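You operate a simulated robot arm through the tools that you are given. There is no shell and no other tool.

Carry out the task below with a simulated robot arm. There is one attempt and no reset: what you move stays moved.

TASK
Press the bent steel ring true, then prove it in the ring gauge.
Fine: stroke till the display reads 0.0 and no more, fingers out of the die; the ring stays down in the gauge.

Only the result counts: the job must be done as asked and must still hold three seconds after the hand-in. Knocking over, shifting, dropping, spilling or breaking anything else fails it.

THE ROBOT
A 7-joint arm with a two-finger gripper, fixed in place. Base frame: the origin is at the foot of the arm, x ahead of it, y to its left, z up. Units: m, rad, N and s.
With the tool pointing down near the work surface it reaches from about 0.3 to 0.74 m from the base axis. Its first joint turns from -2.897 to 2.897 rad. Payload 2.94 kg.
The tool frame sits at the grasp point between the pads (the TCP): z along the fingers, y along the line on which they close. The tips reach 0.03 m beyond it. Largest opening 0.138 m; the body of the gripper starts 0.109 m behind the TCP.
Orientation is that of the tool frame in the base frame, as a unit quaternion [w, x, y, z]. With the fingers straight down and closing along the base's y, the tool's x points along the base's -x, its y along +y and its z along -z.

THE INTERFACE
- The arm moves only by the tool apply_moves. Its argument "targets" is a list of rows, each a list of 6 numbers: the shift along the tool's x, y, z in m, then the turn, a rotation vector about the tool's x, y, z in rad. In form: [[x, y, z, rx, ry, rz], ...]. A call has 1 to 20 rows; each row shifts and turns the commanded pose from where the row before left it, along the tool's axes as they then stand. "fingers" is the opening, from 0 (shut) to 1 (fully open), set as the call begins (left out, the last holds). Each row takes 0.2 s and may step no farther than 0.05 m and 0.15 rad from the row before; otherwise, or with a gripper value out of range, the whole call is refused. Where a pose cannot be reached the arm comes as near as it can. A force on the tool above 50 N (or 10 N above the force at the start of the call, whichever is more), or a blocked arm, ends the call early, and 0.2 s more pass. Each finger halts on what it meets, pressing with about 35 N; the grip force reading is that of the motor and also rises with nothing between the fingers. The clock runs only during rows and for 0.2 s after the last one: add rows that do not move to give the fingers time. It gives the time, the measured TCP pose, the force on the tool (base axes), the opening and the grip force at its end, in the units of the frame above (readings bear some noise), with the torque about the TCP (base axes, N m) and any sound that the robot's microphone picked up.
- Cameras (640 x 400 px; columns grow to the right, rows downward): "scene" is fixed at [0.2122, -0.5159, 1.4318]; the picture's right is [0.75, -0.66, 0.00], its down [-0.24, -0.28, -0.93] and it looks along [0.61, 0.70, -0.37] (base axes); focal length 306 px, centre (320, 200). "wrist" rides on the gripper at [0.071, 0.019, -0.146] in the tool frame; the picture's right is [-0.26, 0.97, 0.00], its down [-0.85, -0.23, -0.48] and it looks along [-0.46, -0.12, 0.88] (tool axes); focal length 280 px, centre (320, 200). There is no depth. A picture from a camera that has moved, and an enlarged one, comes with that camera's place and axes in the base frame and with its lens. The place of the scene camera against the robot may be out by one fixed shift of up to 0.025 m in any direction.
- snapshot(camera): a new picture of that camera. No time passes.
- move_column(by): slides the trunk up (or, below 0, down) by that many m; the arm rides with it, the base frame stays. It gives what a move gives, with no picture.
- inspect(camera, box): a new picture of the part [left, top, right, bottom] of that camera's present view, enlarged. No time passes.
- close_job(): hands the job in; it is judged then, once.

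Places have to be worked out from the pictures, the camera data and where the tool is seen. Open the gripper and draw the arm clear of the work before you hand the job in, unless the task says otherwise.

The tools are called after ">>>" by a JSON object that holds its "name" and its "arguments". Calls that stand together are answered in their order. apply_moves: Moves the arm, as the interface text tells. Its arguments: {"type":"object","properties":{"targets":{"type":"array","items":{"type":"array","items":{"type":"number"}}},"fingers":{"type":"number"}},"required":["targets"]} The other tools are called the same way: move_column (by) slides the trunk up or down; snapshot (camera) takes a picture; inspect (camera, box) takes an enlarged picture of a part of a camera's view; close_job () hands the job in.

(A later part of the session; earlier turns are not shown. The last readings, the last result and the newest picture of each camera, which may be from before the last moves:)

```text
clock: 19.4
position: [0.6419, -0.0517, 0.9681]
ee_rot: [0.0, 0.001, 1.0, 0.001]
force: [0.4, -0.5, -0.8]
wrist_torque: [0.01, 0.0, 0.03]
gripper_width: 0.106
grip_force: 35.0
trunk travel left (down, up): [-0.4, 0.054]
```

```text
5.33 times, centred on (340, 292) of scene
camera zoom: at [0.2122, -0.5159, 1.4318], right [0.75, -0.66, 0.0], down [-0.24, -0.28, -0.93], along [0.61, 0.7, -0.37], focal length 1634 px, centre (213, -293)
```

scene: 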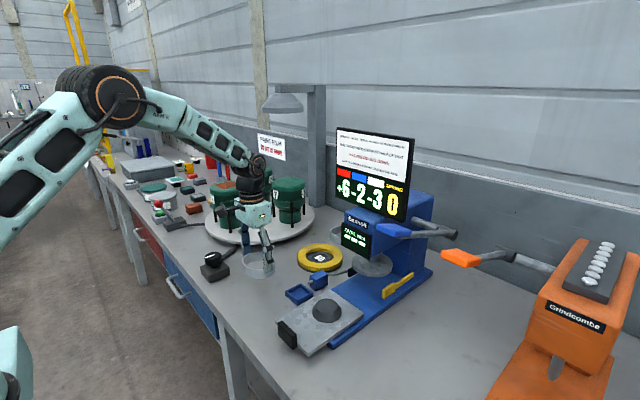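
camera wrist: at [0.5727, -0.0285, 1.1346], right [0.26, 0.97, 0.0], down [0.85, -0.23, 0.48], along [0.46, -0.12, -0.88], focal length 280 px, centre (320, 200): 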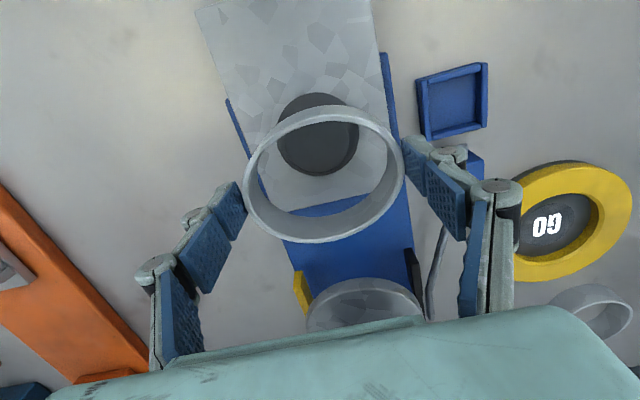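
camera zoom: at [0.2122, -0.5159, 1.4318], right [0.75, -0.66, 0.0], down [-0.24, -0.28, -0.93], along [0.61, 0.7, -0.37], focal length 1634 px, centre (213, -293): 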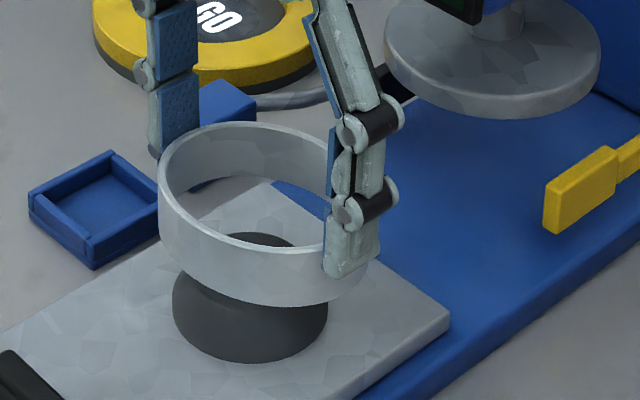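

>>> {"name": "apply_moves", "arguments": {"targets": [[0, 0, 0.008, 0, 0, 0], [0, 0, 0.007, 0, 0, 0], [0, 0, 0, 0, 0, 0]]}}

>>> {"name": "inspect", "arguments": {"camera": "wrist", "box": [230, 80, 420, 260]}}

>>> {"name": "inspect", "arguments": {"camera": "scene", "box": [300, 255, 380, 330]}}

```text
clock: 20.2
position: [0.6413, -0.0527, 0.954]
ee_rot: [0.0, 0.0, 1.0, -0.001]
force: [-0.7, 0.7, -2.1]
wrist_torque: [0.01, 0.04, -0.02]
gripper_width: 0.106
grip_force: 35.3
trunk travel left (down, up): [-0.4, 0.054]
```

```text
2.22 times, centred on (325, 170) of wrist
camera zoom: at [0.5697, -0.0318, 1.0995], right [0.26, 0.97, 0.0], down [0.85, -0.23, 0.48], along [0.46, -0.12, -0.88], focal length 623 px, centre (309, 267)
```

zoom: 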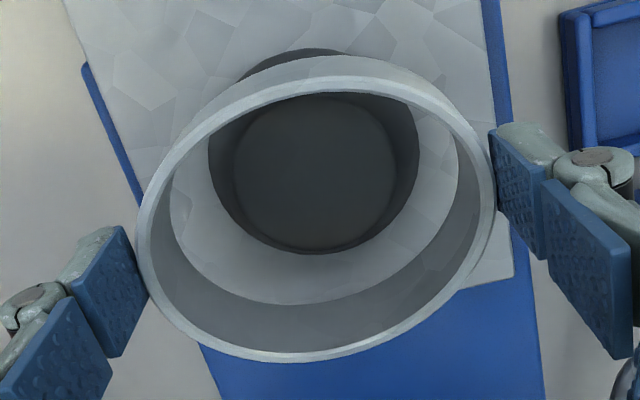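

```text
5.33 times, centred on (340, 292) of scene
camera zoom: at [0.2122, -0.5159, 1.4318], right [0.75, -0.66, 0.0], down [-0.24, -0.28, -0.93], along [0.61, 0.7, -0.37], focal length 1634 px, centre (213, -293)
```

zoom: 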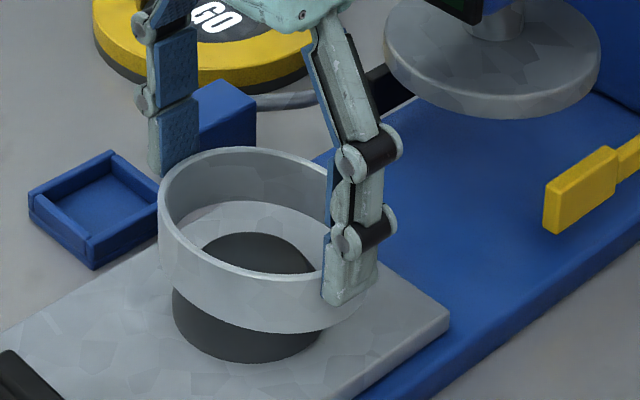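

Comparing both views puts the plate top near z 0.879 and the die centre at about (0.640, −0.049), so the ring should go 2 mm back in x. I make that shift and lower in short steps.

>>> {"name": "apply_moves", "arguments": {"targets": [[0.002, 0, 0.004, 0, 0, 0], [0, 0, 0.005, 0, 0, 0], [0, 0, 0.005, 0, 0, 0], [0, 0, 0, 0, 0, 0]]}}

>>> {"name": "inspect", "arguments": {"camera": "wrist", "box": [230, 80, 420, 260]}}

>>> {"name": "inspect", "arguments": {"camera": "scene", "box": [300, 255, 380, 330]}}

```text
clock: 21.2
position: [0.6383, -0.0516, 0.9409]
ee_rot: [0.0, 0.0, 1.0, 0.0]
force: [-0.4, 0.0, -1.3]
wrist_torque: [0.01, 0.0, 0.0]
gripper_width: 0.1059
grip_force: 34.7
trunk travel left (down, up): [-0.4, 0.054]
```

```text
2.22 times, centred on (325, 170) of wrist
camera zoom: at [0.5666, -0.0309, 1.0858], right [0.26, 0.97, 0.0], down [0.85, -0.23, 0.48], along [0.46, -0.12, -0.88], focal length 623 px, centre (309, 267)
```

zoom: 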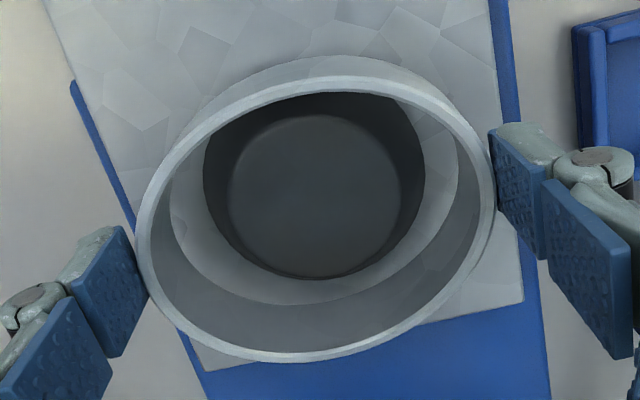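

```text
5.33 times, centred on (340, 292) of scene
camera zoom: at [0.2122, -0.5159, 1.4318], right [0.75, -0.66, 0.0], down [-0.24, -0.28, -0.93], along [0.61, 0.7, -0.37], focal length 1634 px, centre (213, -293)
```

zoom: 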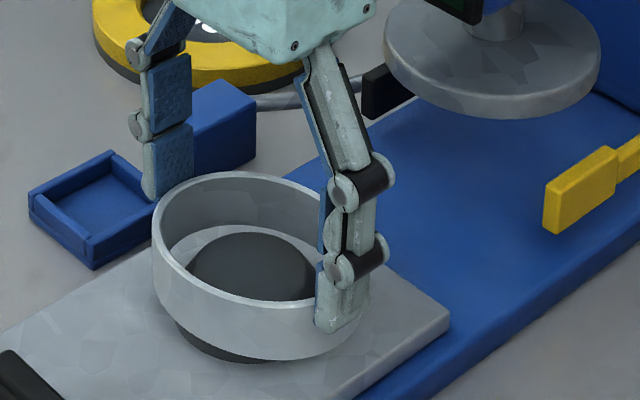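

The die is centred sideways; the remaining drop is about 10 mm and the ring should go back +1.5 mm in x. I lower another 7 mm with that correction.

>>> {"name": "apply_moves", "arguments": {"targets": [[-0.0015, 0, 0.002, 0, 0, 0], [0, 0, 0.003, 0, 0, 0], [0, 0, 0.002, 0, 0, 0], [0, 0, 0, 0, 0, 0]]}}

>>> {"name": "inspect", "arguments": {"camera": "wrist", "box": [230, 80, 420, 260]}}

>>> {"name": "inspect", "arguments": {"camera": "scene", "box": [300, 255, 380, 330]}}

```text
clock: 22.2
position: [0.6392, -0.0506, 0.9327]
ee_rot: [0.0, 0.0, 1.0, 0.0]
force: [-0.7, 0.1, -2.1]
wrist_torque: [0.02, 0.04, 0.02]
gripper_width: 0.1059
grip_force: 35.4
trunk travel left (down, up): [-0.4, 0.054]
```

```text
2.22 times, centred on (325, 170) of wrist
camera zoom: at [0.5681, -0.0306, 1.0782], right [0.26, 0.97, 0.0], down [0.85, -0.23, 0.48], along [0.46, -0.12, -0.88], focal length 623 px, centre (309, 267)
```

zoom: 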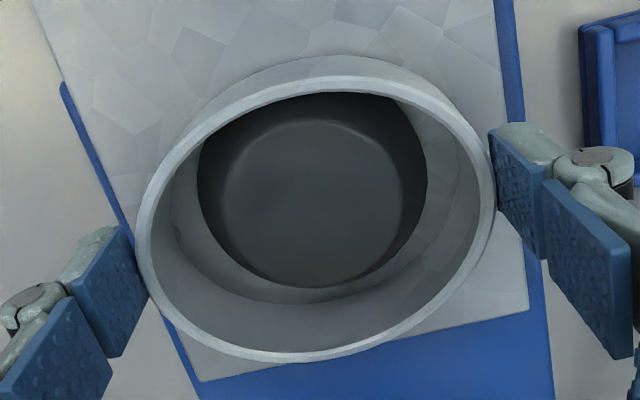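

```text
5.33 times, centred on (340, 292) of scene
camera zoom: at [0.2122, -0.5159, 1.4318], right [0.75, -0.66, 0.0], down [-0.24, -0.28, -0.93], along [0.61, 0.7, -0.37], focal length 1634 px, centre (213, -293)
```

zoom: 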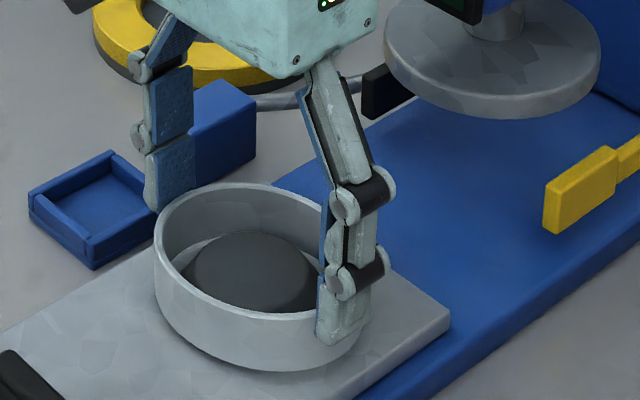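

>>> {"name": "apply_moves", "arguments": {"targets": [[-0.0005, 0.0005, 0.002, 0, 0, 0], [0, 0, 0.001, 0, 0, 0], [0, 0, 0, 0, 0, 0]]}}

>>> {"name": "apply_moves", "arguments": {"targets": [[0, 0, 0.002, 0, 0, 0], [0, 0, 0, 0, 0, 0]]}}

>>> {"name": "inspect", "arguments": {"camera": "wrist", "box": [230, 80, 420, 260]}}

>>> {"name": "inspect", "arguments": {"camera": "scene", "box": [300, 255, 380, 330]}}

```text
clock: 23.0
position: [0.6399, -0.0511, 0.9296]
ee_rot: [0.001, 0.0, 1.0, -0.001]
force: [-4.2, -0.2, -0.6]
wrist_torque: [-0.01, 0.18, 0.03]
gripper_width: 0.1057
grip_force: 35.1
trunk travel left (down, up): [-0.4, 0.054]
```

```text
clock: 23.6
position: [0.6403, -0.0501, 0.9279]
ee_rot: [0.001, 0.0, 1.0, -0.001]
force: [-4.0, 0.1, 2.2]
wrist_torque: [0.07, 0.24, -0.01]
gripper_width: 0.1059
grip_force: 34.7
trunk travel left (down, up): [-0.4, 0.054]
```

```text
2.22 times, centred on (325, 170) of wrist
camera zoom: at [0.5688, -0.0302, 1.0742], right [0.26, 0.96, 0.0], down [0.85, -0.23, 0.48], along [0.46, -0.12, -0.88], focal length 623 px, centre (309, 267)
```

zoom: 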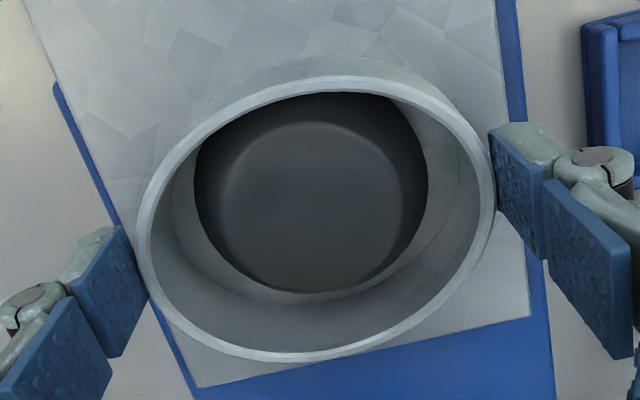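

```text
5.33 times, centred on (340, 292) of scene
camera zoom: at [0.2122, -0.5159, 1.4318], right [0.75, -0.66, 0.0], down [-0.24, -0.28, -0.93], along [0.61, 0.7, -0.37], focal length 1634 px, centre (213, -293)
```

zoom: 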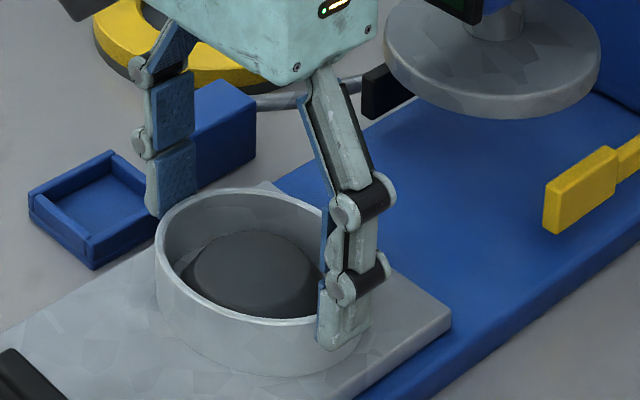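

A −4 N force in x appeared and the plate moved very slightly, so the ring's near inner wall touches the die. I shift the ring back 1.5 mm, then lower the last bit.

>>> {"name": "apply_moves", "arguments": {"targets": [[0.0015, 0, 0, 0, 0, 0], [0, 0, 0, 0, 0, 0]]}}

>>> {"name": "apply_moves", "arguments": {"targets": [[0, 0, 0.002, 0, 0, 0], [0, 0, 0, 0, 0, 0]]}}

>>> {"name": "inspect", "arguments": {"camera": "wrist", "box": [230, 80, 420, 260]}}

>>> {"name": "inspect", "arguments": {"camera": "scene", "box": [300, 255, 380, 330]}}

```text
clock: 24.2
position: [0.6385, -0.0494, 0.9275]
ee_rot: [0.001, 0.0, 1.0, 0.0]
force: [1.6, 1.0, 4.0]
wrist_torque: [-0.02, 0.14, -0.05]
gripper_width: 0.1059
grip_force: 34.6
trunk travel left (down, up): [-0.4, 0.054]
```

```text
clock: 24.8
position: [0.6393, -0.0496, 0.9277]
ee_rot: [0.003, 0.001, 1.0, 0.0]
force: [3.2, 1.2, 16.1]
wrist_torque: [0.02, 0.34, -0.03]
gripper_width: 0.1058
grip_force: 34.7
trunk travel left (down, up): [-0.4, 0.054]
```

```text
2.22 times, centred on (325, 170) of wrist
camera zoom: at [0.5669, -0.0301, 1.0736], right [0.26, 0.97, 0.0], down [0.85, -0.23, 0.48], along [0.46, -0.12, -0.88], focal length 623 px, centre (309, 267)
```

zoom: 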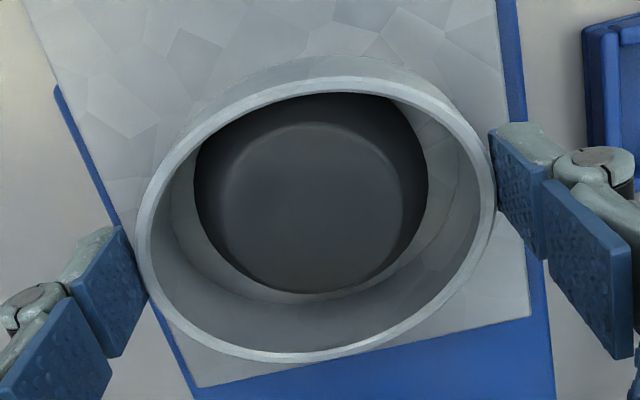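

```text
5.33 times, centred on (340, 292) of scene
camera zoom: at [0.2122, -0.5159, 1.4318], right [0.75, -0.66, 0.0], down [-0.24, -0.28, -0.93], along [0.61, 0.7, -0.37], focal length 1634 px, centre (213, -293)
```

zoom: 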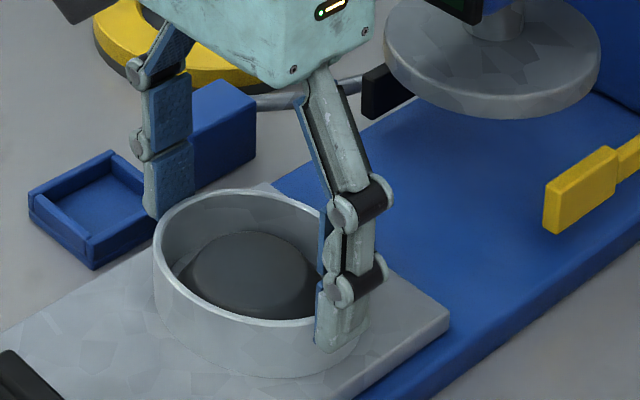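

The vertical force rose to 16 N, so the ring is resting on the plate around the die. I ease the load and open the fingers.

>>> {"name": "apply_moves", "arguments": {"targets": [[0, 0, -0.0015, 0, 0, 0], [0, 0, 0, 0, 0, 0]]}}

>>> {"name": "apply_moves", "arguments": {"targets": [[0, 0, 0, 0, 0, 0], [0, 0, 0, 0, 0, 0], [0, 0, 0, 0, 0, 0]], "fingers": 1.0}}

>>> {"name": "snapshot", "arguments": {"camera": "wrist"}}

>>> {"name": "inspect", "arguments": {"camera": "scene", "box": [270, 205, 430, 340]}}

```text
clock: 25.4
position: [0.6399, -0.0494, 0.9286]
ee_rot: [0.002, 0.001, 1.0, 0.001]
force: [5.3, 0.8, 11.3]
wrist_torque: [-0.01, -0.79, 0.06]
gripper_width: 0.1059
grip_force: 34.9
trunk travel left (down, up): [-0.4, 0.054]
```

```text
clock: 26.2
position: [0.639, -0.0516, 0.9261]
ee_rot: [0.0, 0.0, 1.0, -0.001]
force: [-0.8, 0.1, 0.4]
wrist_torque: [0.0, -0.03, -0.01]
gripper_width: 0.1382
grip_force: 0.1
trunk travel left (down, up): [-0.4, 0.054]
```

```text
taken
camera wrist: at [0.5674, -0.0304, 1.0728], right [0.26, 0.97, 0.0], down [0.85, -0.23, 0.48], along [0.46, -0.12, -0.88], focal length 280 px, centre (320, 200)
```

wrist: 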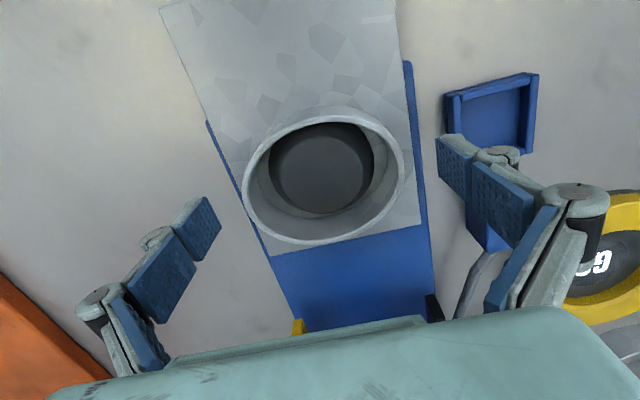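

```text
2.96 times, centred on (350, 272) of scene
camera zoom: at [0.2122, -0.5159, 1.4318], right [0.75, -0.66, 0.0], down [-0.24, -0.28, -0.93], along [0.61, 0.7, -0.37], focal length 908 px, centre (231, -15)
```

zoom: 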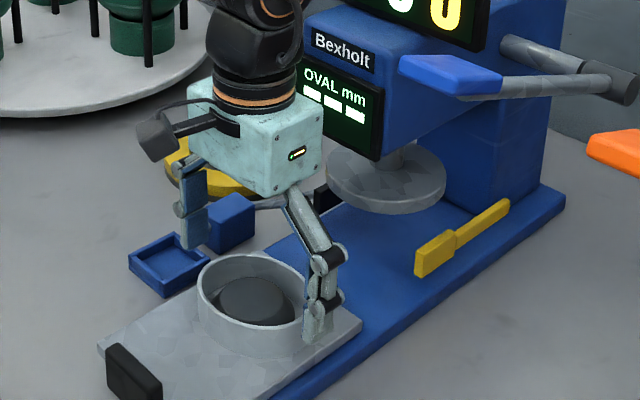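

The ring is released and sits around the die. I raise the gripper straight up and examine the handle.

>>> {"name": "apply_moves", "arguments": {"targets": [[0, 0, -0.02, 0, 0, 0], [0, 0, -0.04, 0, 0, 0], [0, 0, -0.04, 0, 0, 0], [0.04, 0, -0.02, 0, 0, 0], [0.04, 0, 0, 0, 0, 0], [0.04, 0, 0, 0, 0, 0], [0.03, 0, 0, 0, 0, 0], [0, 0, 0, 0, 0, 0]]}}

>>> {"name": "snapshot", "arguments": {"camera": "wrist"}}

>>> {"name": "inspect", "arguments": {"camera": "scene", "box": [265, 270, 385, 360]}}

>>> {"name": "inspect", "arguments": {"camera": "scene", "box": [320, 125, 430, 270]}}

```text
clock: 28.0
position: [0.4886, -0.0505, 1.0471]
ee_rot: [0.0, 0.0, 1.0, 0.001]
force: [-0.7, 0.5, 0.8]
wrist_torque: [0.02, 0.03, -0.01]
gripper_width: 0.1381
grip_force: 0.1
trunk travel left (down, up): [-0.4, 0.054]
```

```text
taken
camera wrist: at [0.4169, -0.0299, 1.1932], right [0.26, 0.96, 0.0], down [0.85, -0.23, 0.48], along [0.46, -0.12, -0.88], focal length 280 px, centre (320, 200)
```

wrist: 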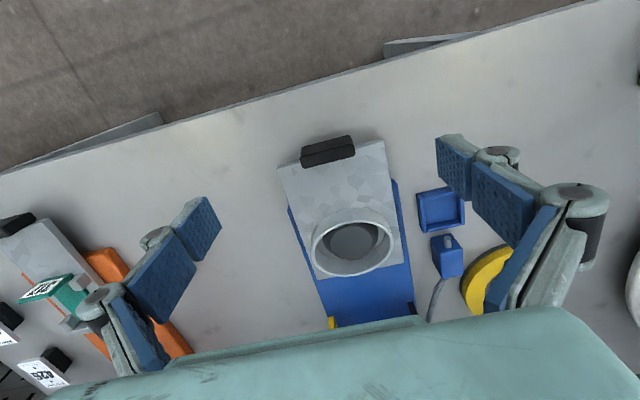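

```text
4.44 times, centred on (325, 315) of scene
camera zoom: at [0.2122, -0.5159, 1.4318], right [0.75, -0.66, 0.0], down [-0.24, -0.28, -0.93], along [0.61, 0.7, -0.37], focal length 1362 px, centre (298, -311)
```

zoom: 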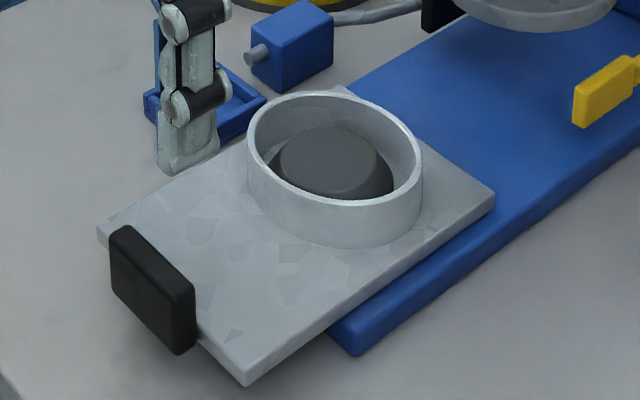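

```text
2.76 times, centred on (375, 198) of scene
camera zoom: at [0.2122, -0.5159, 1.4318], right [0.75, -0.66, 0.0], down [-0.24, -0.28, -0.93], along [0.61, 0.7, -0.37], focal length 845 px, centre (168, 207)
```

zoom: 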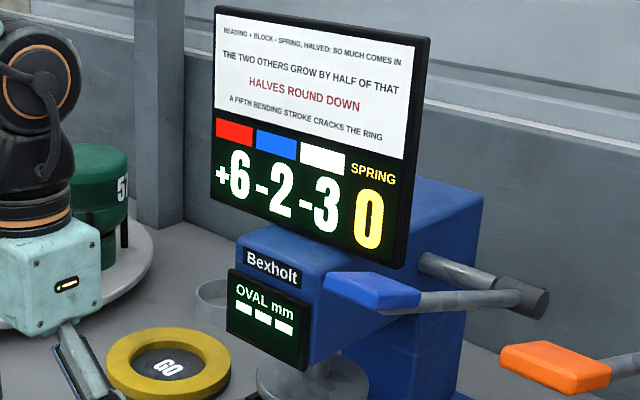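

The ring sits flat and centred around the die, and the display still shows dashes because the carriage is out. I zoom on the handle to plan the push.

>>> {"name": "inspect", "arguments": {"camera": "wrist", "box": [265, 120, 415, 290]}}

>>> {"name": "inspect", "arguments": {"camera": "scene", "box": [265, 310, 335, 360]}}

```text
2.35 times, centred on (340, 205) of wrist
camera zoom: at [0.4169, -0.0299, 1.1932], right [0.26, 0.96, 0.0], down [0.85, -0.23, 0.48], along [0.46, -0.12, -0.88], focal length 660 px, centre (273, 188)
```

zoom: 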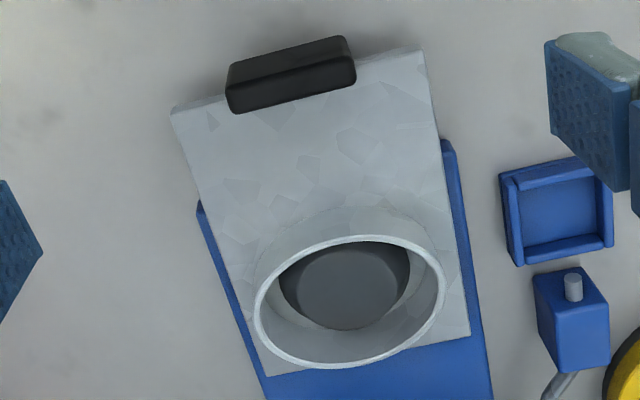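

```text
8.00 times, centred on (300, 335) of scene
camera zoom: at [0.2122, -0.5159, 1.4318], right [0.75, -0.66, 0.0], down [-0.24, -0.28, -0.93], along [0.61, 0.7, -0.37], focal length 2451 px, centre (480, -880)
```

zoom: 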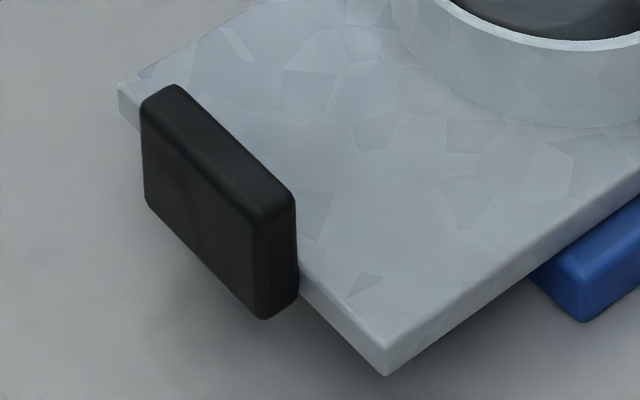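

The handle spans roughly x 0.517–0.532, y −0.080 to −0.018, and z 0.861–0.895. I tilt the tool 25° forward so the hand stays clear of the press head when the carriage goes in, then hover over the handle.

>>> {"name": "apply_moves", "arguments": {"targets": [[0, 0, 0, 0, -0.15, 0], [0, 0, 0, 0, -0.15, 0], [0, 0, 0, 0, -0.136, 0], [0.0057, 0.0008, 0.0399, 0, 0, 0], [0.0057, 0.0008, 0.0399, 0, 0, 0], [0, 0, 0, 0, 0, 0]]}}

>>> {"name": "snapshot", "arguments": {"camera": "wrist"}}

>>> {"name": "inspect", "arguments": {"camera": "scene", "box": [200, 210, 400, 370]}}

```text
clock: 29.4
position: [0.5134, -0.0495, 0.9697]
ee_rot: [0.216, 0.0, 0.976, 0.0]
force: [0.2, 0.0, 0.0]
wrist_torque: [0.05, 0.03, -0.03]
gripper_width: 0.138
grip_force: 0.0
trunk travel left (down, up): [-0.4, 0.054]
```

```text
taken
camera wrist: at [0.3856, -0.0281, 1.0715], right [0.24, 0.96, 0.11], down [0.57, -0.23, 0.79], along [0.79, -0.12, -0.6], focal length 280 px, centre (320, 200)
```

wrist: 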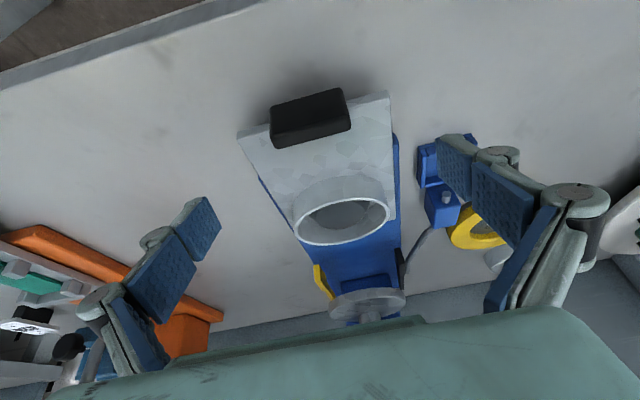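

```text
2.50 times, centred on (300, 290) of scene
camera zoom: at [0.2122, -0.5159, 1.4318], right [0.75, -0.66, 0.0], down [-0.24, -0.28, -0.93], along [0.61, 0.7, -0.37], focal length 766 px, centre (370, -25)
```

zoom: 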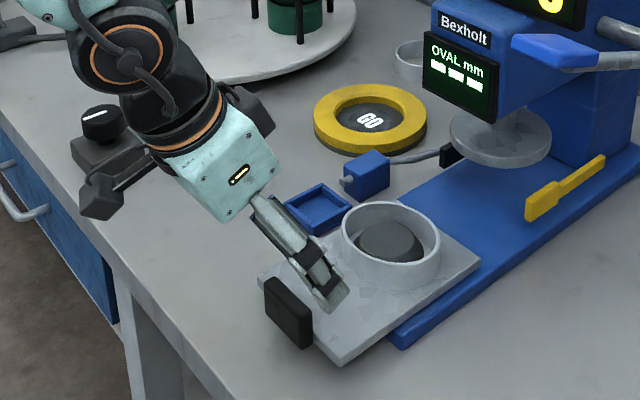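

The tilt is right and the handle projects where I expected. I descend onto the handle and close on its ends.

>>> {"name": "apply_moves", "arguments": {"targets": [[0.0124, 0, 0.0266, 0, 0, 0], [0.008, 0, 0.0172, 0, 0, 0], [0.0036, 0, 0.0077, 0, 0, 0], [0, 0, 0, 0, 0, 0]], "fingers": 0.7}}

>>> {"name": "inspect", "arguments": {"camera": "scene", "box": [240, 260, 360, 360]}}

>>> {"name": "snapshot", "arguments": {"camera": "wrist"}}

```text
clock: 30.4
position: [0.5125, -0.0486, 0.9135]
ee_rot: [0.217, 0.0, 0.976, 0.0]
force: [0.1, 0.1, -0.9]
wrist_torque: [-0.03, -0.01, -0.01]
gripper_width: 0.0966
grip_force: 0.1
trunk travel left (down, up): [-0.4, 0.054]
```

```text
4.00 times, centred on (300, 310) of scene
camera zoom: at [0.2122, -0.5159, 1.4318], right [0.75, -0.66, 0.0], down [-0.24, -0.28, -0.93], along [0.61, 0.7, -0.37], focal length 1226 px, centre (400, -240)
```

zoom: 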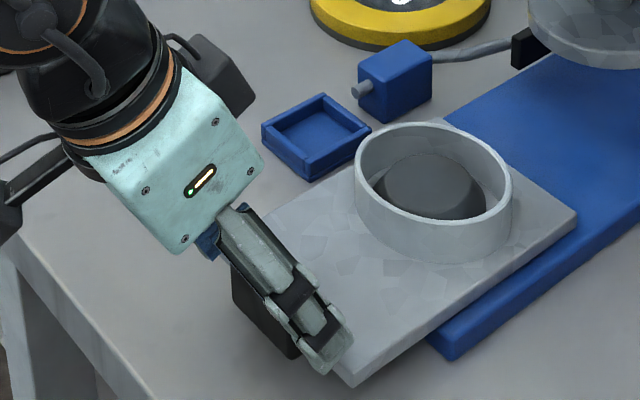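

```text
taken
camera wrist: at [0.3863, -0.0284, 1.015], right [0.24, 0.96, 0.11], down [0.57, -0.23, 0.79], along [0.79, -0.12, -0.6], focal length 280 px, centre (320, 200)
```

wrist: 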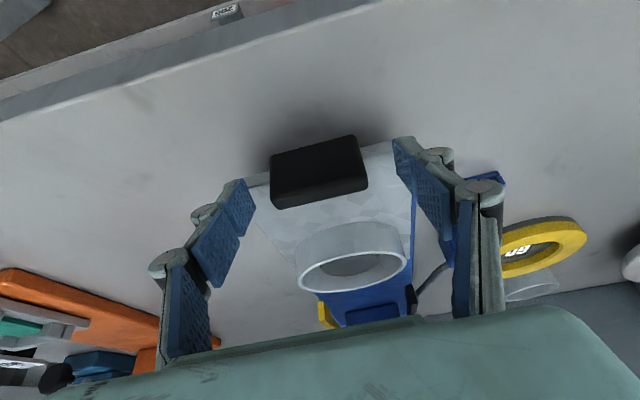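

>>> {"name": "apply_moves", "arguments": {"targets": [[0, 0, 0, 0, 0, 0], [0, 0, 0, 0, 0, 0], [0, 0, 0, 0, 0, 0], [0, 0, 0, 0, 0, 0]], "fingers": 0.3}}

>>> {"name": "snapshot", "arguments": {"camera": "wrist"}}

>>> {"name": "inspect", "arguments": {"camera": "scene", "box": [240, 260, 360, 360]}}

```text
clock: 31.4
position: [0.5129, -0.0505, 0.9118]
ee_rot: [0.217, 0.0, 0.976, 0.001]
force: [-0.9, -7.2, 1.0]
wrist_torque: [-0.6, 0.16, -0.14]
gripper_width: 0.0595
grip_force: 44.9
trunk travel left (down, up): [-0.4, 0.054]
```

```text
taken
camera wrist: at [0.3862, -0.0294, 1.0153], right [0.24, 0.96, 0.11], down [0.57, -0.23, 0.79], along [0.79, -0.13, -0.6], focal length 280 px, centre (320, 200)
```

wrist: 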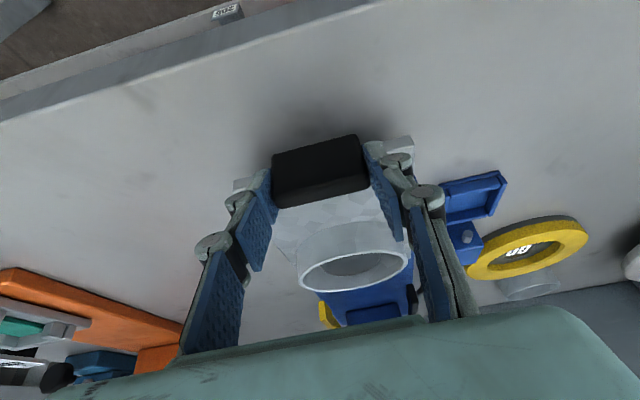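

```text
4.00 times, centred on (300, 310) of scene
camera zoom: at [0.2122, -0.5159, 1.4318], right [0.75, -0.66, 0.0], down [-0.24, -0.28, -0.93], along [0.61, 0.7, -0.37], focal length 1226 px, centre (400, -240)
```

zoom: 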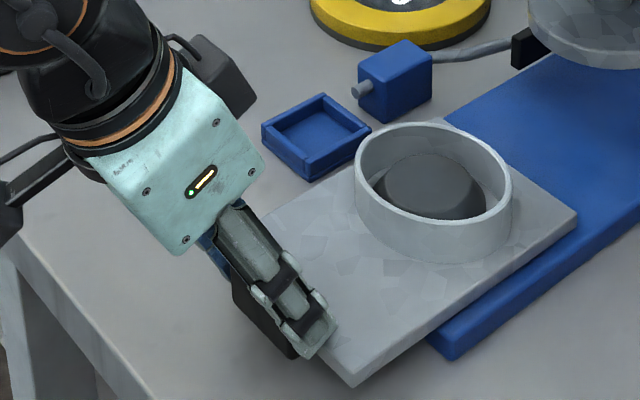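

The handle is gripped at 0.0595 m with a small sideways preload, which I relieve by 1.5 mm. Then I push the carriage in gently for a first 40 mm.

>>> {"name": "apply_moves", "arguments": {"targets": [[0, -0.0015, 0, 0, 0, 0], [-0.0091, 0, 0.0042, 0, 0, 0], [-0.0091, 0, 0.0042, 0, 0, 0], [-0.0091, 0, 0.0042, 0, 0, 0], [-0.0091, 0, 0.0042, 0, 0, 0], [0, 0, 0, 0, 0, 0]]}}

>>> {"name": "inspect", "arguments": {"camera": "scene", "box": [240, 220, 420, 360]}}

```text
clock: 32.8
position: [0.5526, -0.0499, 0.9123]
ee_rot: [0.216, -0.001, 0.976, 0.0]
force: [1.9, 3.4, 0.9]
wrist_torque: [0.64, 0.56, -0.14]
gripper_width: 0.0594
grip_force: 45.4
trunk travel left (down, up): [-0.4, 0.054]
```

```text
2.86 times, centred on (330, 290) of scene
camera zoom: at [0.2122, -0.5159, 1.4318], right [0.75, -0.66, 0.0], down [-0.24, -0.28, -0.93], along [0.61, 0.7, -0.37], focal length 875 px, centre (291, -57)
```

zoom: 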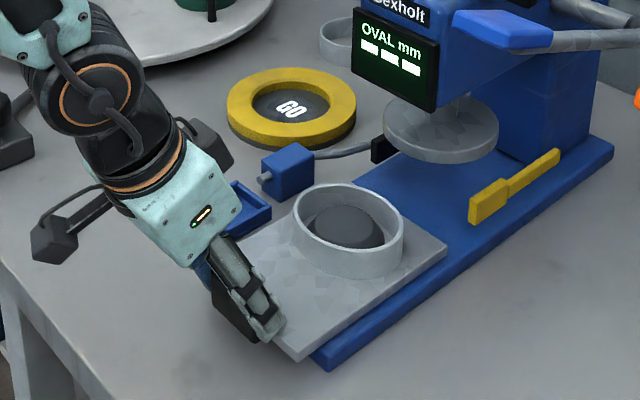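

The carriage slides smoothly with the ring staying around the die. I push another 100 mm.

>>> {"name": "apply_moves", "arguments": {"targets": [[-0.0127, 0, 0.0059, 0, 0, 0], [-0.0127, 0, 0.0059, 0, 0, 0], [-0.0127, 0, 0.0059, 0, 0, 0], [-0.0127, 0, 0.0059, 0, 0, 0], [-0.0127, 0, 0.0059, 0, 0, 0], [-0.0127, 0, 0.0059, 0, 0, 0], [-0.0127, 0, 0.0059, 0, 0, 0], [0, 0, 0, 0, 0, 0]]}}

>>> {"name": "snapshot", "arguments": {"camera": "scene"}}

>>> {"name": "snapshot", "arguments": {"camera": "wrist"}}

```text
clock: 34.6
position: [0.6507, -0.0502, 0.9131]
ee_rot: [0.217, 0.0, 0.976, 0.0]
force: [1.2, 3.1, -1.7]
wrist_torque: [0.09, 0.17, 0.28]
gripper_width: 0.0596
grip_force: 45.4
trunk travel left (down, up): [-0.4, 0.054]
```

```text
taken
```

scene: 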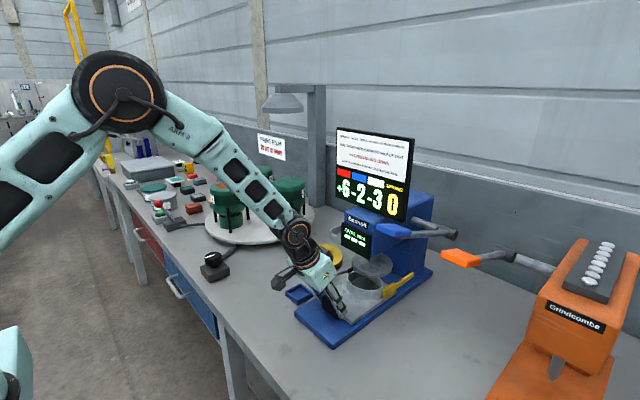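

```text
taken
camera wrist: at [0.5245, -0.0295, 1.0153], right [0.24, 0.96, 0.11], down [0.57, -0.23, 0.79], along [0.79, -0.13, -0.6], focal length 280 px, centre (320, 200)
```

wrist: 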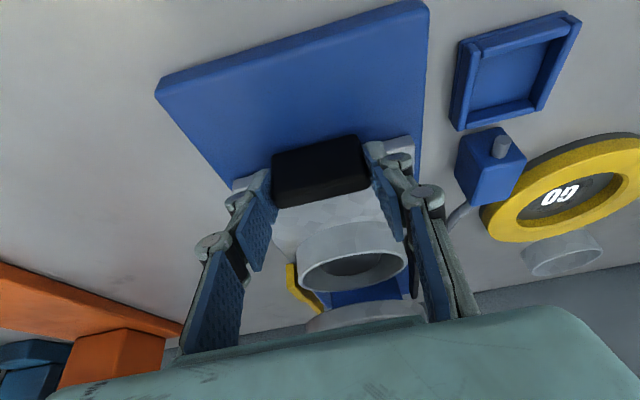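

>>> {"name": "apply_moves", "arguments": {"targets": [[-0.0091, 0, 0.0042, 0, 0, 0], [-0.0091, 0, 0.0042, 0, 0, 0], [-0.0091, 0, 0.0042, 0, 0, 0], [0, 0, 0, 0, 0, 0]]}}

>>> {"name": "inspect", "arguments": {"camera": "scene", "box": [270, 200, 450, 350]}}

>>> {"name": "snapshot", "arguments": {"camera": "wrist"}}

```text
clock: 35.6
position: [0.6822, -0.0507, 0.9129]
ee_rot: [0.215, 0.0, 0.977, 0.001]
force: [3.0, 5.0, -5.3]
wrist_torque: [0.25, -0.11, -0.13]
gripper_width: 0.0594
grip_force: 44.9
trunk travel left (down, up): [-0.4, 0.054]
```

```text
2.67 times, centred on (360, 275) of scene
camera zoom: at [0.2122, -0.5159, 1.4318], right [0.75, -0.66, 0.0], down [-0.24, -0.28, -0.93], along [0.61, 0.7, -0.37], focal length 817 px, centre (213, 0)
```

zoom: 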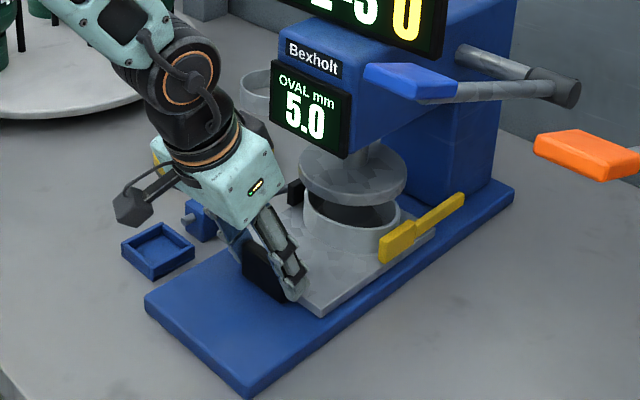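

```text
taken
camera wrist: at [0.5552, -0.0295, 1.0154], right [0.24, 0.97, 0.11], down [0.57, -0.23, 0.79], along [0.79, -0.12, -0.6], focal length 280 px, centre (320, 200)
```

wrist: 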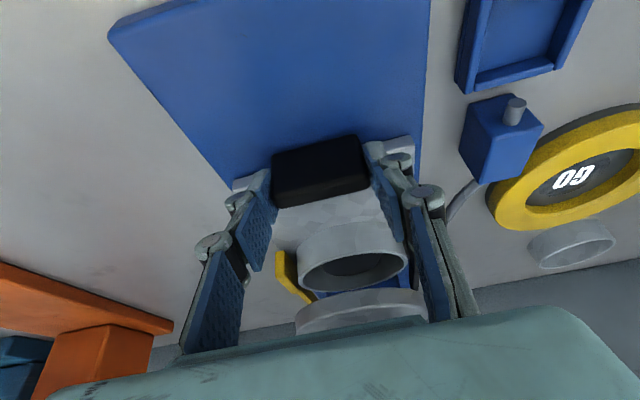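

The OVAL display now lights up with 5.0 mm. I continue pushing carefully until the carriage meets its end stop.

>>> {"name": "apply_moves", "arguments": {"targets": [[-0.0091, 0, 0.0042, 0, 0, 0], [0, 0, 0, 0, 0, 0]]}}

>>> {"name": "apply_moves", "arguments": {"targets": [[-0.0046, 0, 0.0021, 0, 0, 0], [0, 0, 0, 0, 0, 0]]}}

>>> {"name": "inspect", "arguments": {"camera": "scene", "box": [270, 200, 450, 350]}}

```text
clock: 36.2
position: [0.6855, -0.0489, 0.9127]
ee_rot: [0.213, -0.001, 0.977, 0.001]
force: [-27.8, 2.6, 2.6]
wrist_torque: [0.01, 0.99, 0.06]
gripper_width: 0.0598
grip_force: 45.3
trunk travel left (down, up): [-0.4, 0.054]
```

```text
clock: 36.8
position: [0.6868, -0.0501, 0.913]
ee_rot: [0.211, -0.001, 0.978, 0.0]
force: [-36.9, 0.4, 6.3]
wrist_torque: [-0.17, 0.76, -0.09]
gripper_width: 0.0593
grip_force: 45.0
trunk travel left (down, up): [-0.4, 0.054]
```

```text
2.67 times, centred on (360, 275) of scene
camera zoom: at [0.2122, -0.5159, 1.4318], right [0.75, -0.66, 0.0], down [-0.24, -0.28, -0.93], along [0.61, 0.7, -0.37], focal length 817 px, centre (213, 0)
```

zoom: 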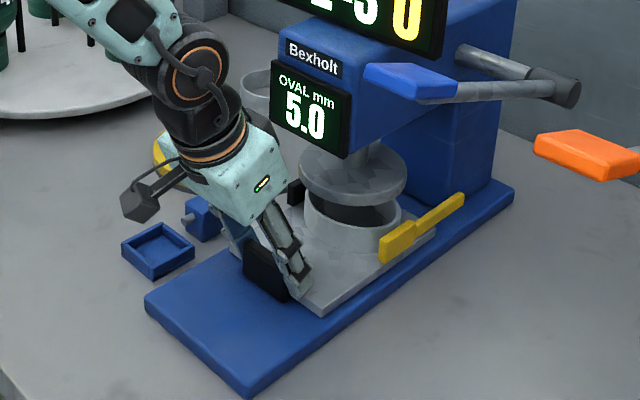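

Fx reached −37 N with no further travel, so the carriage is at its end stop and the ring is under the ram. I relax the push, release the handle, and back away upward.

>>> {"name": "apply_moves", "arguments": {"targets": [[0.0064, 0, -0.003, 0, 0, 0], [0.0032, 0, -0.0015, 0, 0, 0], [0, 0, 0, 0, 0, 0]]}}

>>> {"name": "apply_moves", "arguments": {"targets": [[0, 0, 0, 0, 0, 0], [0, 0, 0, 0, 0, 0]], "fingers": 0.65}}

>>> {"name": "snapshot", "arguments": {"camera": "wrist"}}

>>> {"name": "inspect", "arguments": {"camera": "scene", "box": [270, 200, 450, 350]}}

```text
clock: 37.6
position: [0.6871, -0.0503, 0.9125]
ee_rot: [0.218, 0.0, 0.976, 0.0]
force: [1.1, 1.0, -12.0]
wrist_torque: [0.17, -0.87, 0.08]
gripper_width: 0.0592
grip_force: 44.9
trunk travel left (down, up): [-0.4, 0.054]
```

```text
clock: 38.2
position: [0.6847, -0.0506, 0.9134]
ee_rot: [0.216, 0.0, 0.976, 0.0]
force: [0.3, 0.0, 0.6]
wrist_torque: [-0.02, -0.02, 0.01]
gripper_width: 0.0898
grip_force: 0.0
trunk travel left (down, up): [-0.4, 0.054]
```

```text
taken
camera wrist: at [0.5584, -0.0299, 1.016], right [0.24, 0.96, 0.11], down [0.57, -0.23, 0.79], along [0.79, -0.12, -0.6], focal length 280 px, centre (320, 200)
```

wrist: 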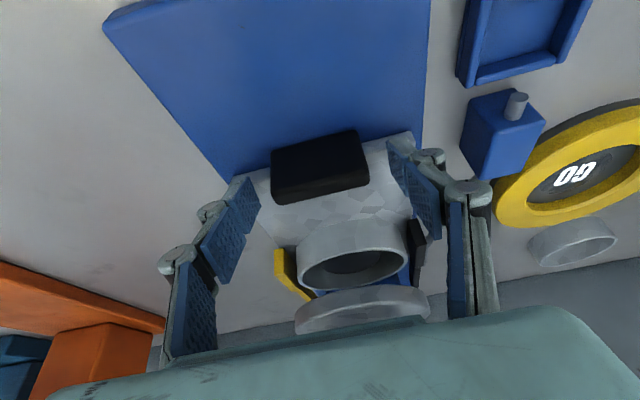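

```text
2.67 times, centred on (360, 275) of scene
camera zoom: at [0.2122, -0.5159, 1.4318], right [0.75, -0.66, 0.0], down [-0.24, -0.28, -0.93], along [0.61, 0.7, -0.37], focal length 817 px, centre (213, 0)
```

zoom: 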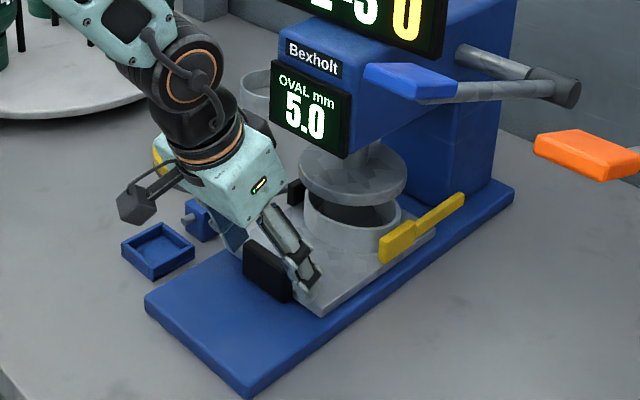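

The handle is free; I note the handle grasp pose (0.685, −0.0505, 0.913, 25° tilt) for later. I retract along the tool axis, straighten up, and rise toward the lever.

>>> {"name": "apply_moves", "arguments": {"targets": [[0, 0, -0.03, 0, 0, 0], [0, 0, -0.05, 0, 0, 0], [0, 0, -0.05, 0, 0, 0], [0, 0, -0.05, 0, 0, 0], [0, 0, -0.05, 0, 0, 0], [0, 0, 0, 0, 0.15, 0], [0, 0, 0, 0, 0.15, 0], [0, 0, 0, 0, 0.136, 0], [0, 0, -0.05, 0, 0, 0], [0, 0, -0.05, 0, 0, 0], [0, -0.05, 0, 0, 0, 0], [0, -0.05, 0, 0, 0, 0], [0, -0.05, 0, 0, 0, 0], [0, 0, 0, 0, 0, 0]]}}

>>> {"name": "snapshot", "arguments": {"camera": "wrist"}}

>>> {"name": "inspect", "arguments": {"camera": "scene", "box": [270, 200, 450, 350]}}

```text
clock: 41.2
position: [0.5874, -0.1996, 1.2259]
ee_rot: [0.0, -0.001, 1.0, 0.0]
force: [0.4, -0.3, -0.5]
wrist_torque: [0.01, 0.0, 0.0]
gripper_width: 0.0898
grip_force: 0.1
trunk travel left (down, up): [-0.4, 0.054]
```

```text
taken
camera wrist: at [0.5162, -0.1793, 1.372], right [0.26, 0.97, 0.0], down [0.85, -0.23, 0.48], along [0.46, -0.12, -0.88], focal length 280 px, centre (320, 200)
```

wrist: 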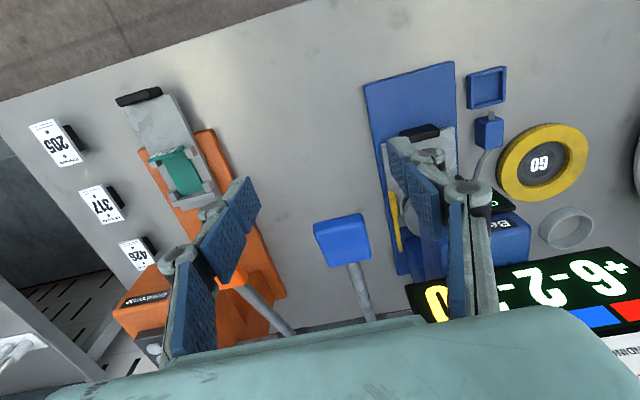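

```text
2.67 times, centred on (360, 275) of scene
camera zoom: at [0.2122, -0.5159, 1.4318], right [0.75, -0.66, 0.0], down [-0.24, -0.28, -0.93], along [0.61, 0.7, -0.37], focal length 817 px, centre (213, 0)
```

zoom: 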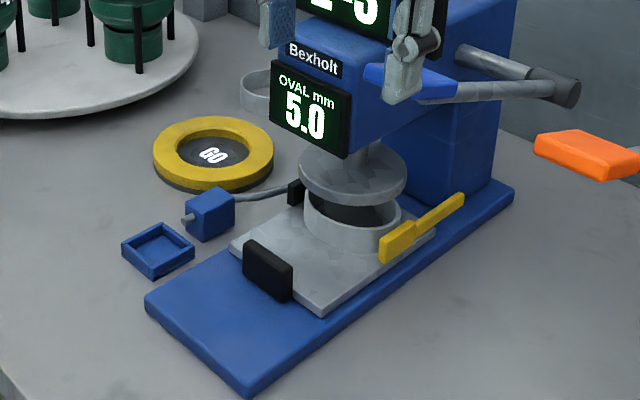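

The display holds at 5.0 with everything clear of the die. I close the fingers and bring the closed tips over the lever pad at about (0.672, −0.201).

>>> {"name": "apply_moves", "arguments": {"targets": [[0, 0, -0.01, 0, 0, 0], [-0.03, 0, 0, 0, 0, 0], [-0.03, 0, 0, 0, 0, 0], [-0.025, -0.001, 0, 0, 0, 0], [0, 0, 0, 0, 0, 0], [0, 0, 0, 0, 0, 0]], "fingers": 0.0}}

>>> {"name": "snapshot", "arguments": {"camera": "wrist"}}

>>> {"name": "inspect", "arguments": {"camera": "scene", "box": [330, 120, 480, 260]}}

```text
clock: 42.6
position: [0.6347, -0.1982, 1.2302]
ee_rot: [0.0, 0.0, 1.0, 0.0]
force: [0.3, 0.5, 0.7]
wrist_torque: [-0.03, 0.02, -0.01]
gripper_width: 0.0
grip_force: 28.2
out of reach, approached as far as the arm can: row 3, 4
trunk travel left (down, up): [-0.4, 0.054]
```

```text
taken
camera wrist: at [0.5624, -0.1782, 1.3759], right [0.26, 0.97, 0.0], down [0.85, -0.23, 0.48], along [0.46, -0.12, -0.88], focal length 280 px, centre (320, 200)
```

wrist: 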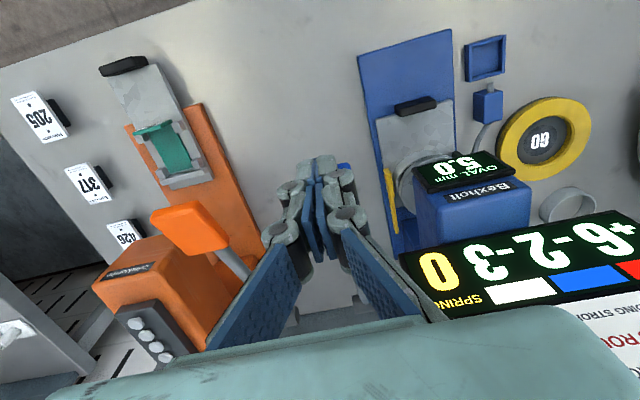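

```text
2.86 times, centred on (405, 190) of scene
camera zoom: at [0.2122, -0.5159, 1.4318], right [0.75, -0.66, 0.0], down [-0.24, -0.28, -0.93], along [0.61, 0.7, -0.37], focal length 875 px, centre (77, 229)
```

zoom: 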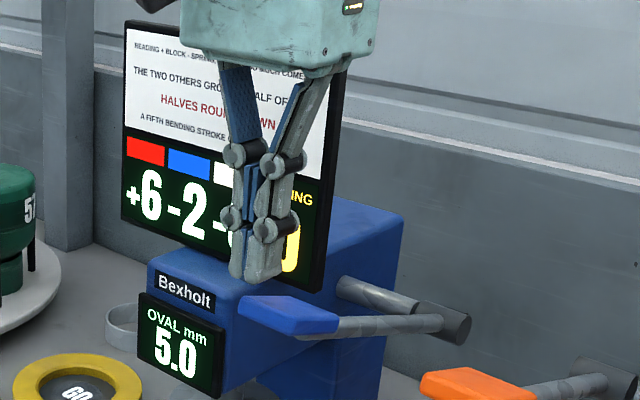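

The vertical tool cannot reach over the pad at this height, so I tilt it 20° forward, which pulls the wrist back. Then I move over the pad, staying about 20 mm above it.

>>> {"name": "apply_moves", "arguments": {"targets": [[0, 0, 0, 0, -0.12, 0], [0, 0, 0, 0, -0.12, 0], [0, 0, 0, 0, -0.109, 0], [-0.0145, -0.0015, 0.0159, 0, 0, 0], [-0.0145, -0.0015, 0.0159, 0, 0, 0], [0, 0, 0, 0, 0, 0]]}}

>>> {"name": "snapshot", "arguments": {"camera": "wrist"}}

>>> {"name": "inspect", "arguments": {"camera": "scene", "box": [330, 140, 480, 280]}}

```text
clock: 44.0
position: [0.7214, -0.2175, 1.2494]
ee_rot: [0.175, 0.0, 0.985, 0.0]
force: [0.8, 0.2, -0.2]
wrist_torque: [0.0, 0.0, 0.0]
gripper_width: 0.0
grip_force: 28.6
out of reach, approached as far as the arm can: row 1, 2, 3, 4, 5
trunk travel left (down, up): [-0.4, 0.054]
```

```text
taken
camera wrist: at [0.6027, -0.1965, 1.3613], right [0.25, 0.96, 0.09], down [0.63, -0.23, 0.74], along [0.73, -0.13, -0.67], focal length 280 px, centre (320, 200)
```

wrist: 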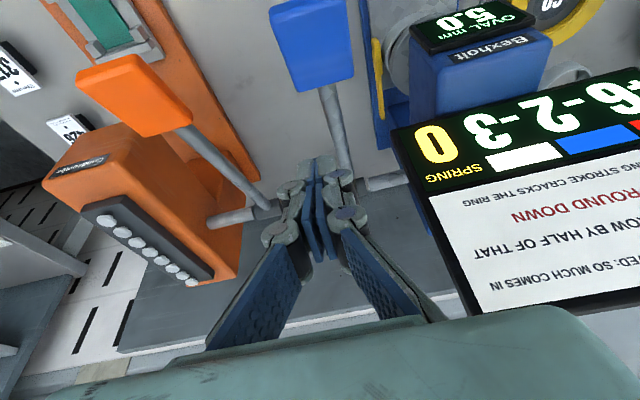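

```text
2.86 times, centred on (405, 210) of scene
camera zoom: at [0.2122, -0.5159, 1.4318], right [0.75, -0.66, 0.0], down [-0.24, -0.28, -0.93], along [0.61, 0.7, -0.37], focal length 875 px, centre (77, 171)
```

zoom: 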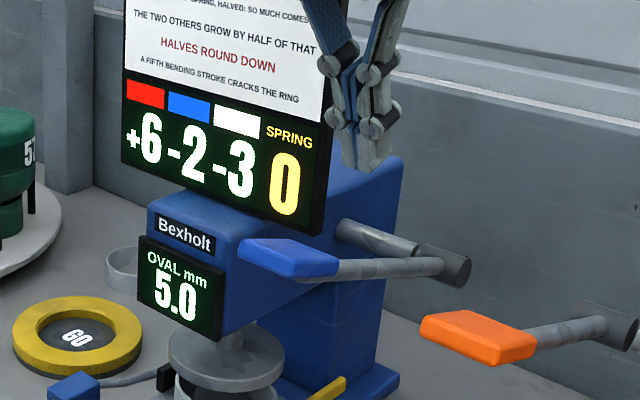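

The command was kept from before, so I overshot outward to x 0.72. I step back in x by 40 mm to hover over the pad.

>>> {"name": "apply_moves", "arguments": {"targets": [[0.0188, 0, -0.0068, 0, 0, 0], [0.0188, 0, -0.0068, 0, 0, 0], [0, 0, 0, 0, 0, 0]]}}

>>> {"name": "snapshot", "arguments": {"camera": "wrist"}}

>>> {"name": "inspect", "arguments": {"camera": "scene", "box": [330, 140, 480, 280]}}

```text
clock: 44.8
position: [0.6797, -0.215, 1.2479]
ee_rot: [0.173, 0.001, 0.985, 0.0]
force: [1.0, 0.1, 0.4]
wrist_torque: [-0.01, 0.03, -0.01]
gripper_width: 0.0001
grip_force: 28.2
trunk travel left (down, up): [-0.4, 0.054]
```

```text
taken
camera wrist: at [0.5622, -0.1963, 1.3612], right [0.25, 0.97, 0.09], down [0.63, -0.23, 0.74], along [0.73, -0.12, -0.67], focal length 280 px, centre (320, 200)
```

wrist: 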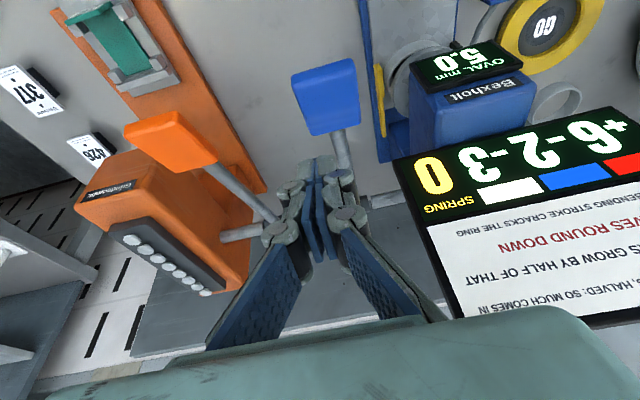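

```text
2.86 times, centred on (405, 210) of scene
camera zoom: at [0.2122, -0.5159, 1.4318], right [0.75, -0.66, 0.0], down [-0.24, -0.28, -0.93], along [0.61, 0.7, -0.37], focal length 875 px, centre (77, 171)
```

zoom: 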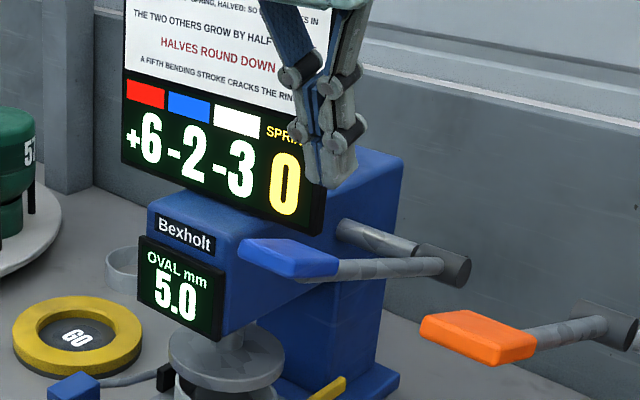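

>>> {"name": "apply_moves", "arguments": {"targets": [[0.0101, 0.0065, 0.0176, 0, 0, 0], [0.0101, 0.0065, 0.0176, 0, 0, 0], [0, 0, 0, 0, 0, 0]]}}

>>> {"name": "snapshot", "arguments": {"camera": "wrist"}}

>>> {"name": "inspect", "arguments": {"camera": "scene", "box": [330, 140, 480, 280]}}

```text
clock: 45.6
position: [0.6735, -0.2026, 1.2091]
ee_rot: [0.174, 0.0, 0.985, 0.0]
force: [0.1, -0.4, -0.6]
wrist_torque: [-0.06, -0.03, -0.01]
gripper_width: 0.0
grip_force: 28.1
trunk travel left (down, up): [-0.4, 0.054]
```

```text
taken
camera wrist: at [0.5557, -0.1828, 1.3216], right [0.25, 0.97, 0.09], down [0.63, -0.23, 0.74], along [0.73, -0.12, -0.67], focal length 280 px, centre (320, 200)
```

wrist: 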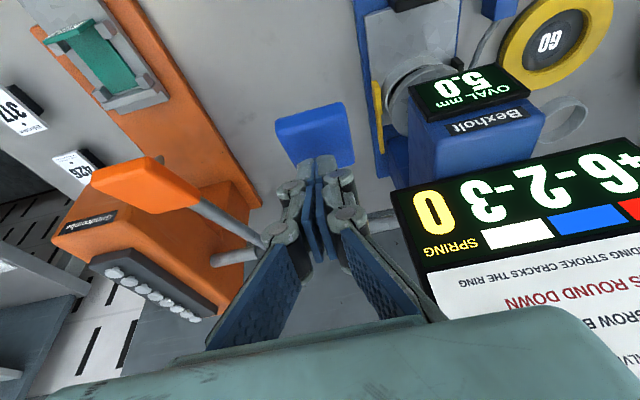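

```text
2.86 times, centred on (405, 210) of scene
camera zoom: at [0.2122, -0.5159, 1.4318], right [0.75, -0.66, 0.0], down [-0.24, -0.28, -0.93], along [0.61, 0.7, -0.37], focal length 875 px, centre (77, 171)
```

zoom: 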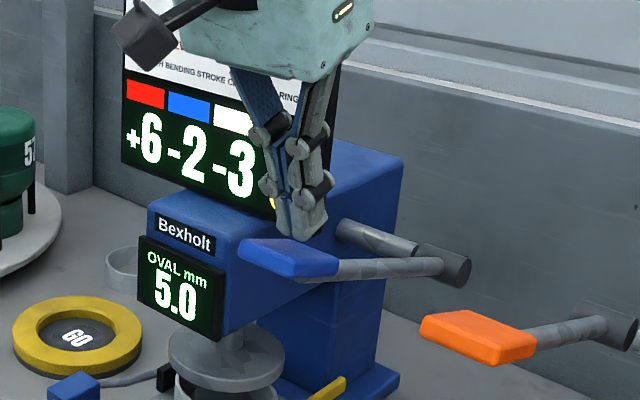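

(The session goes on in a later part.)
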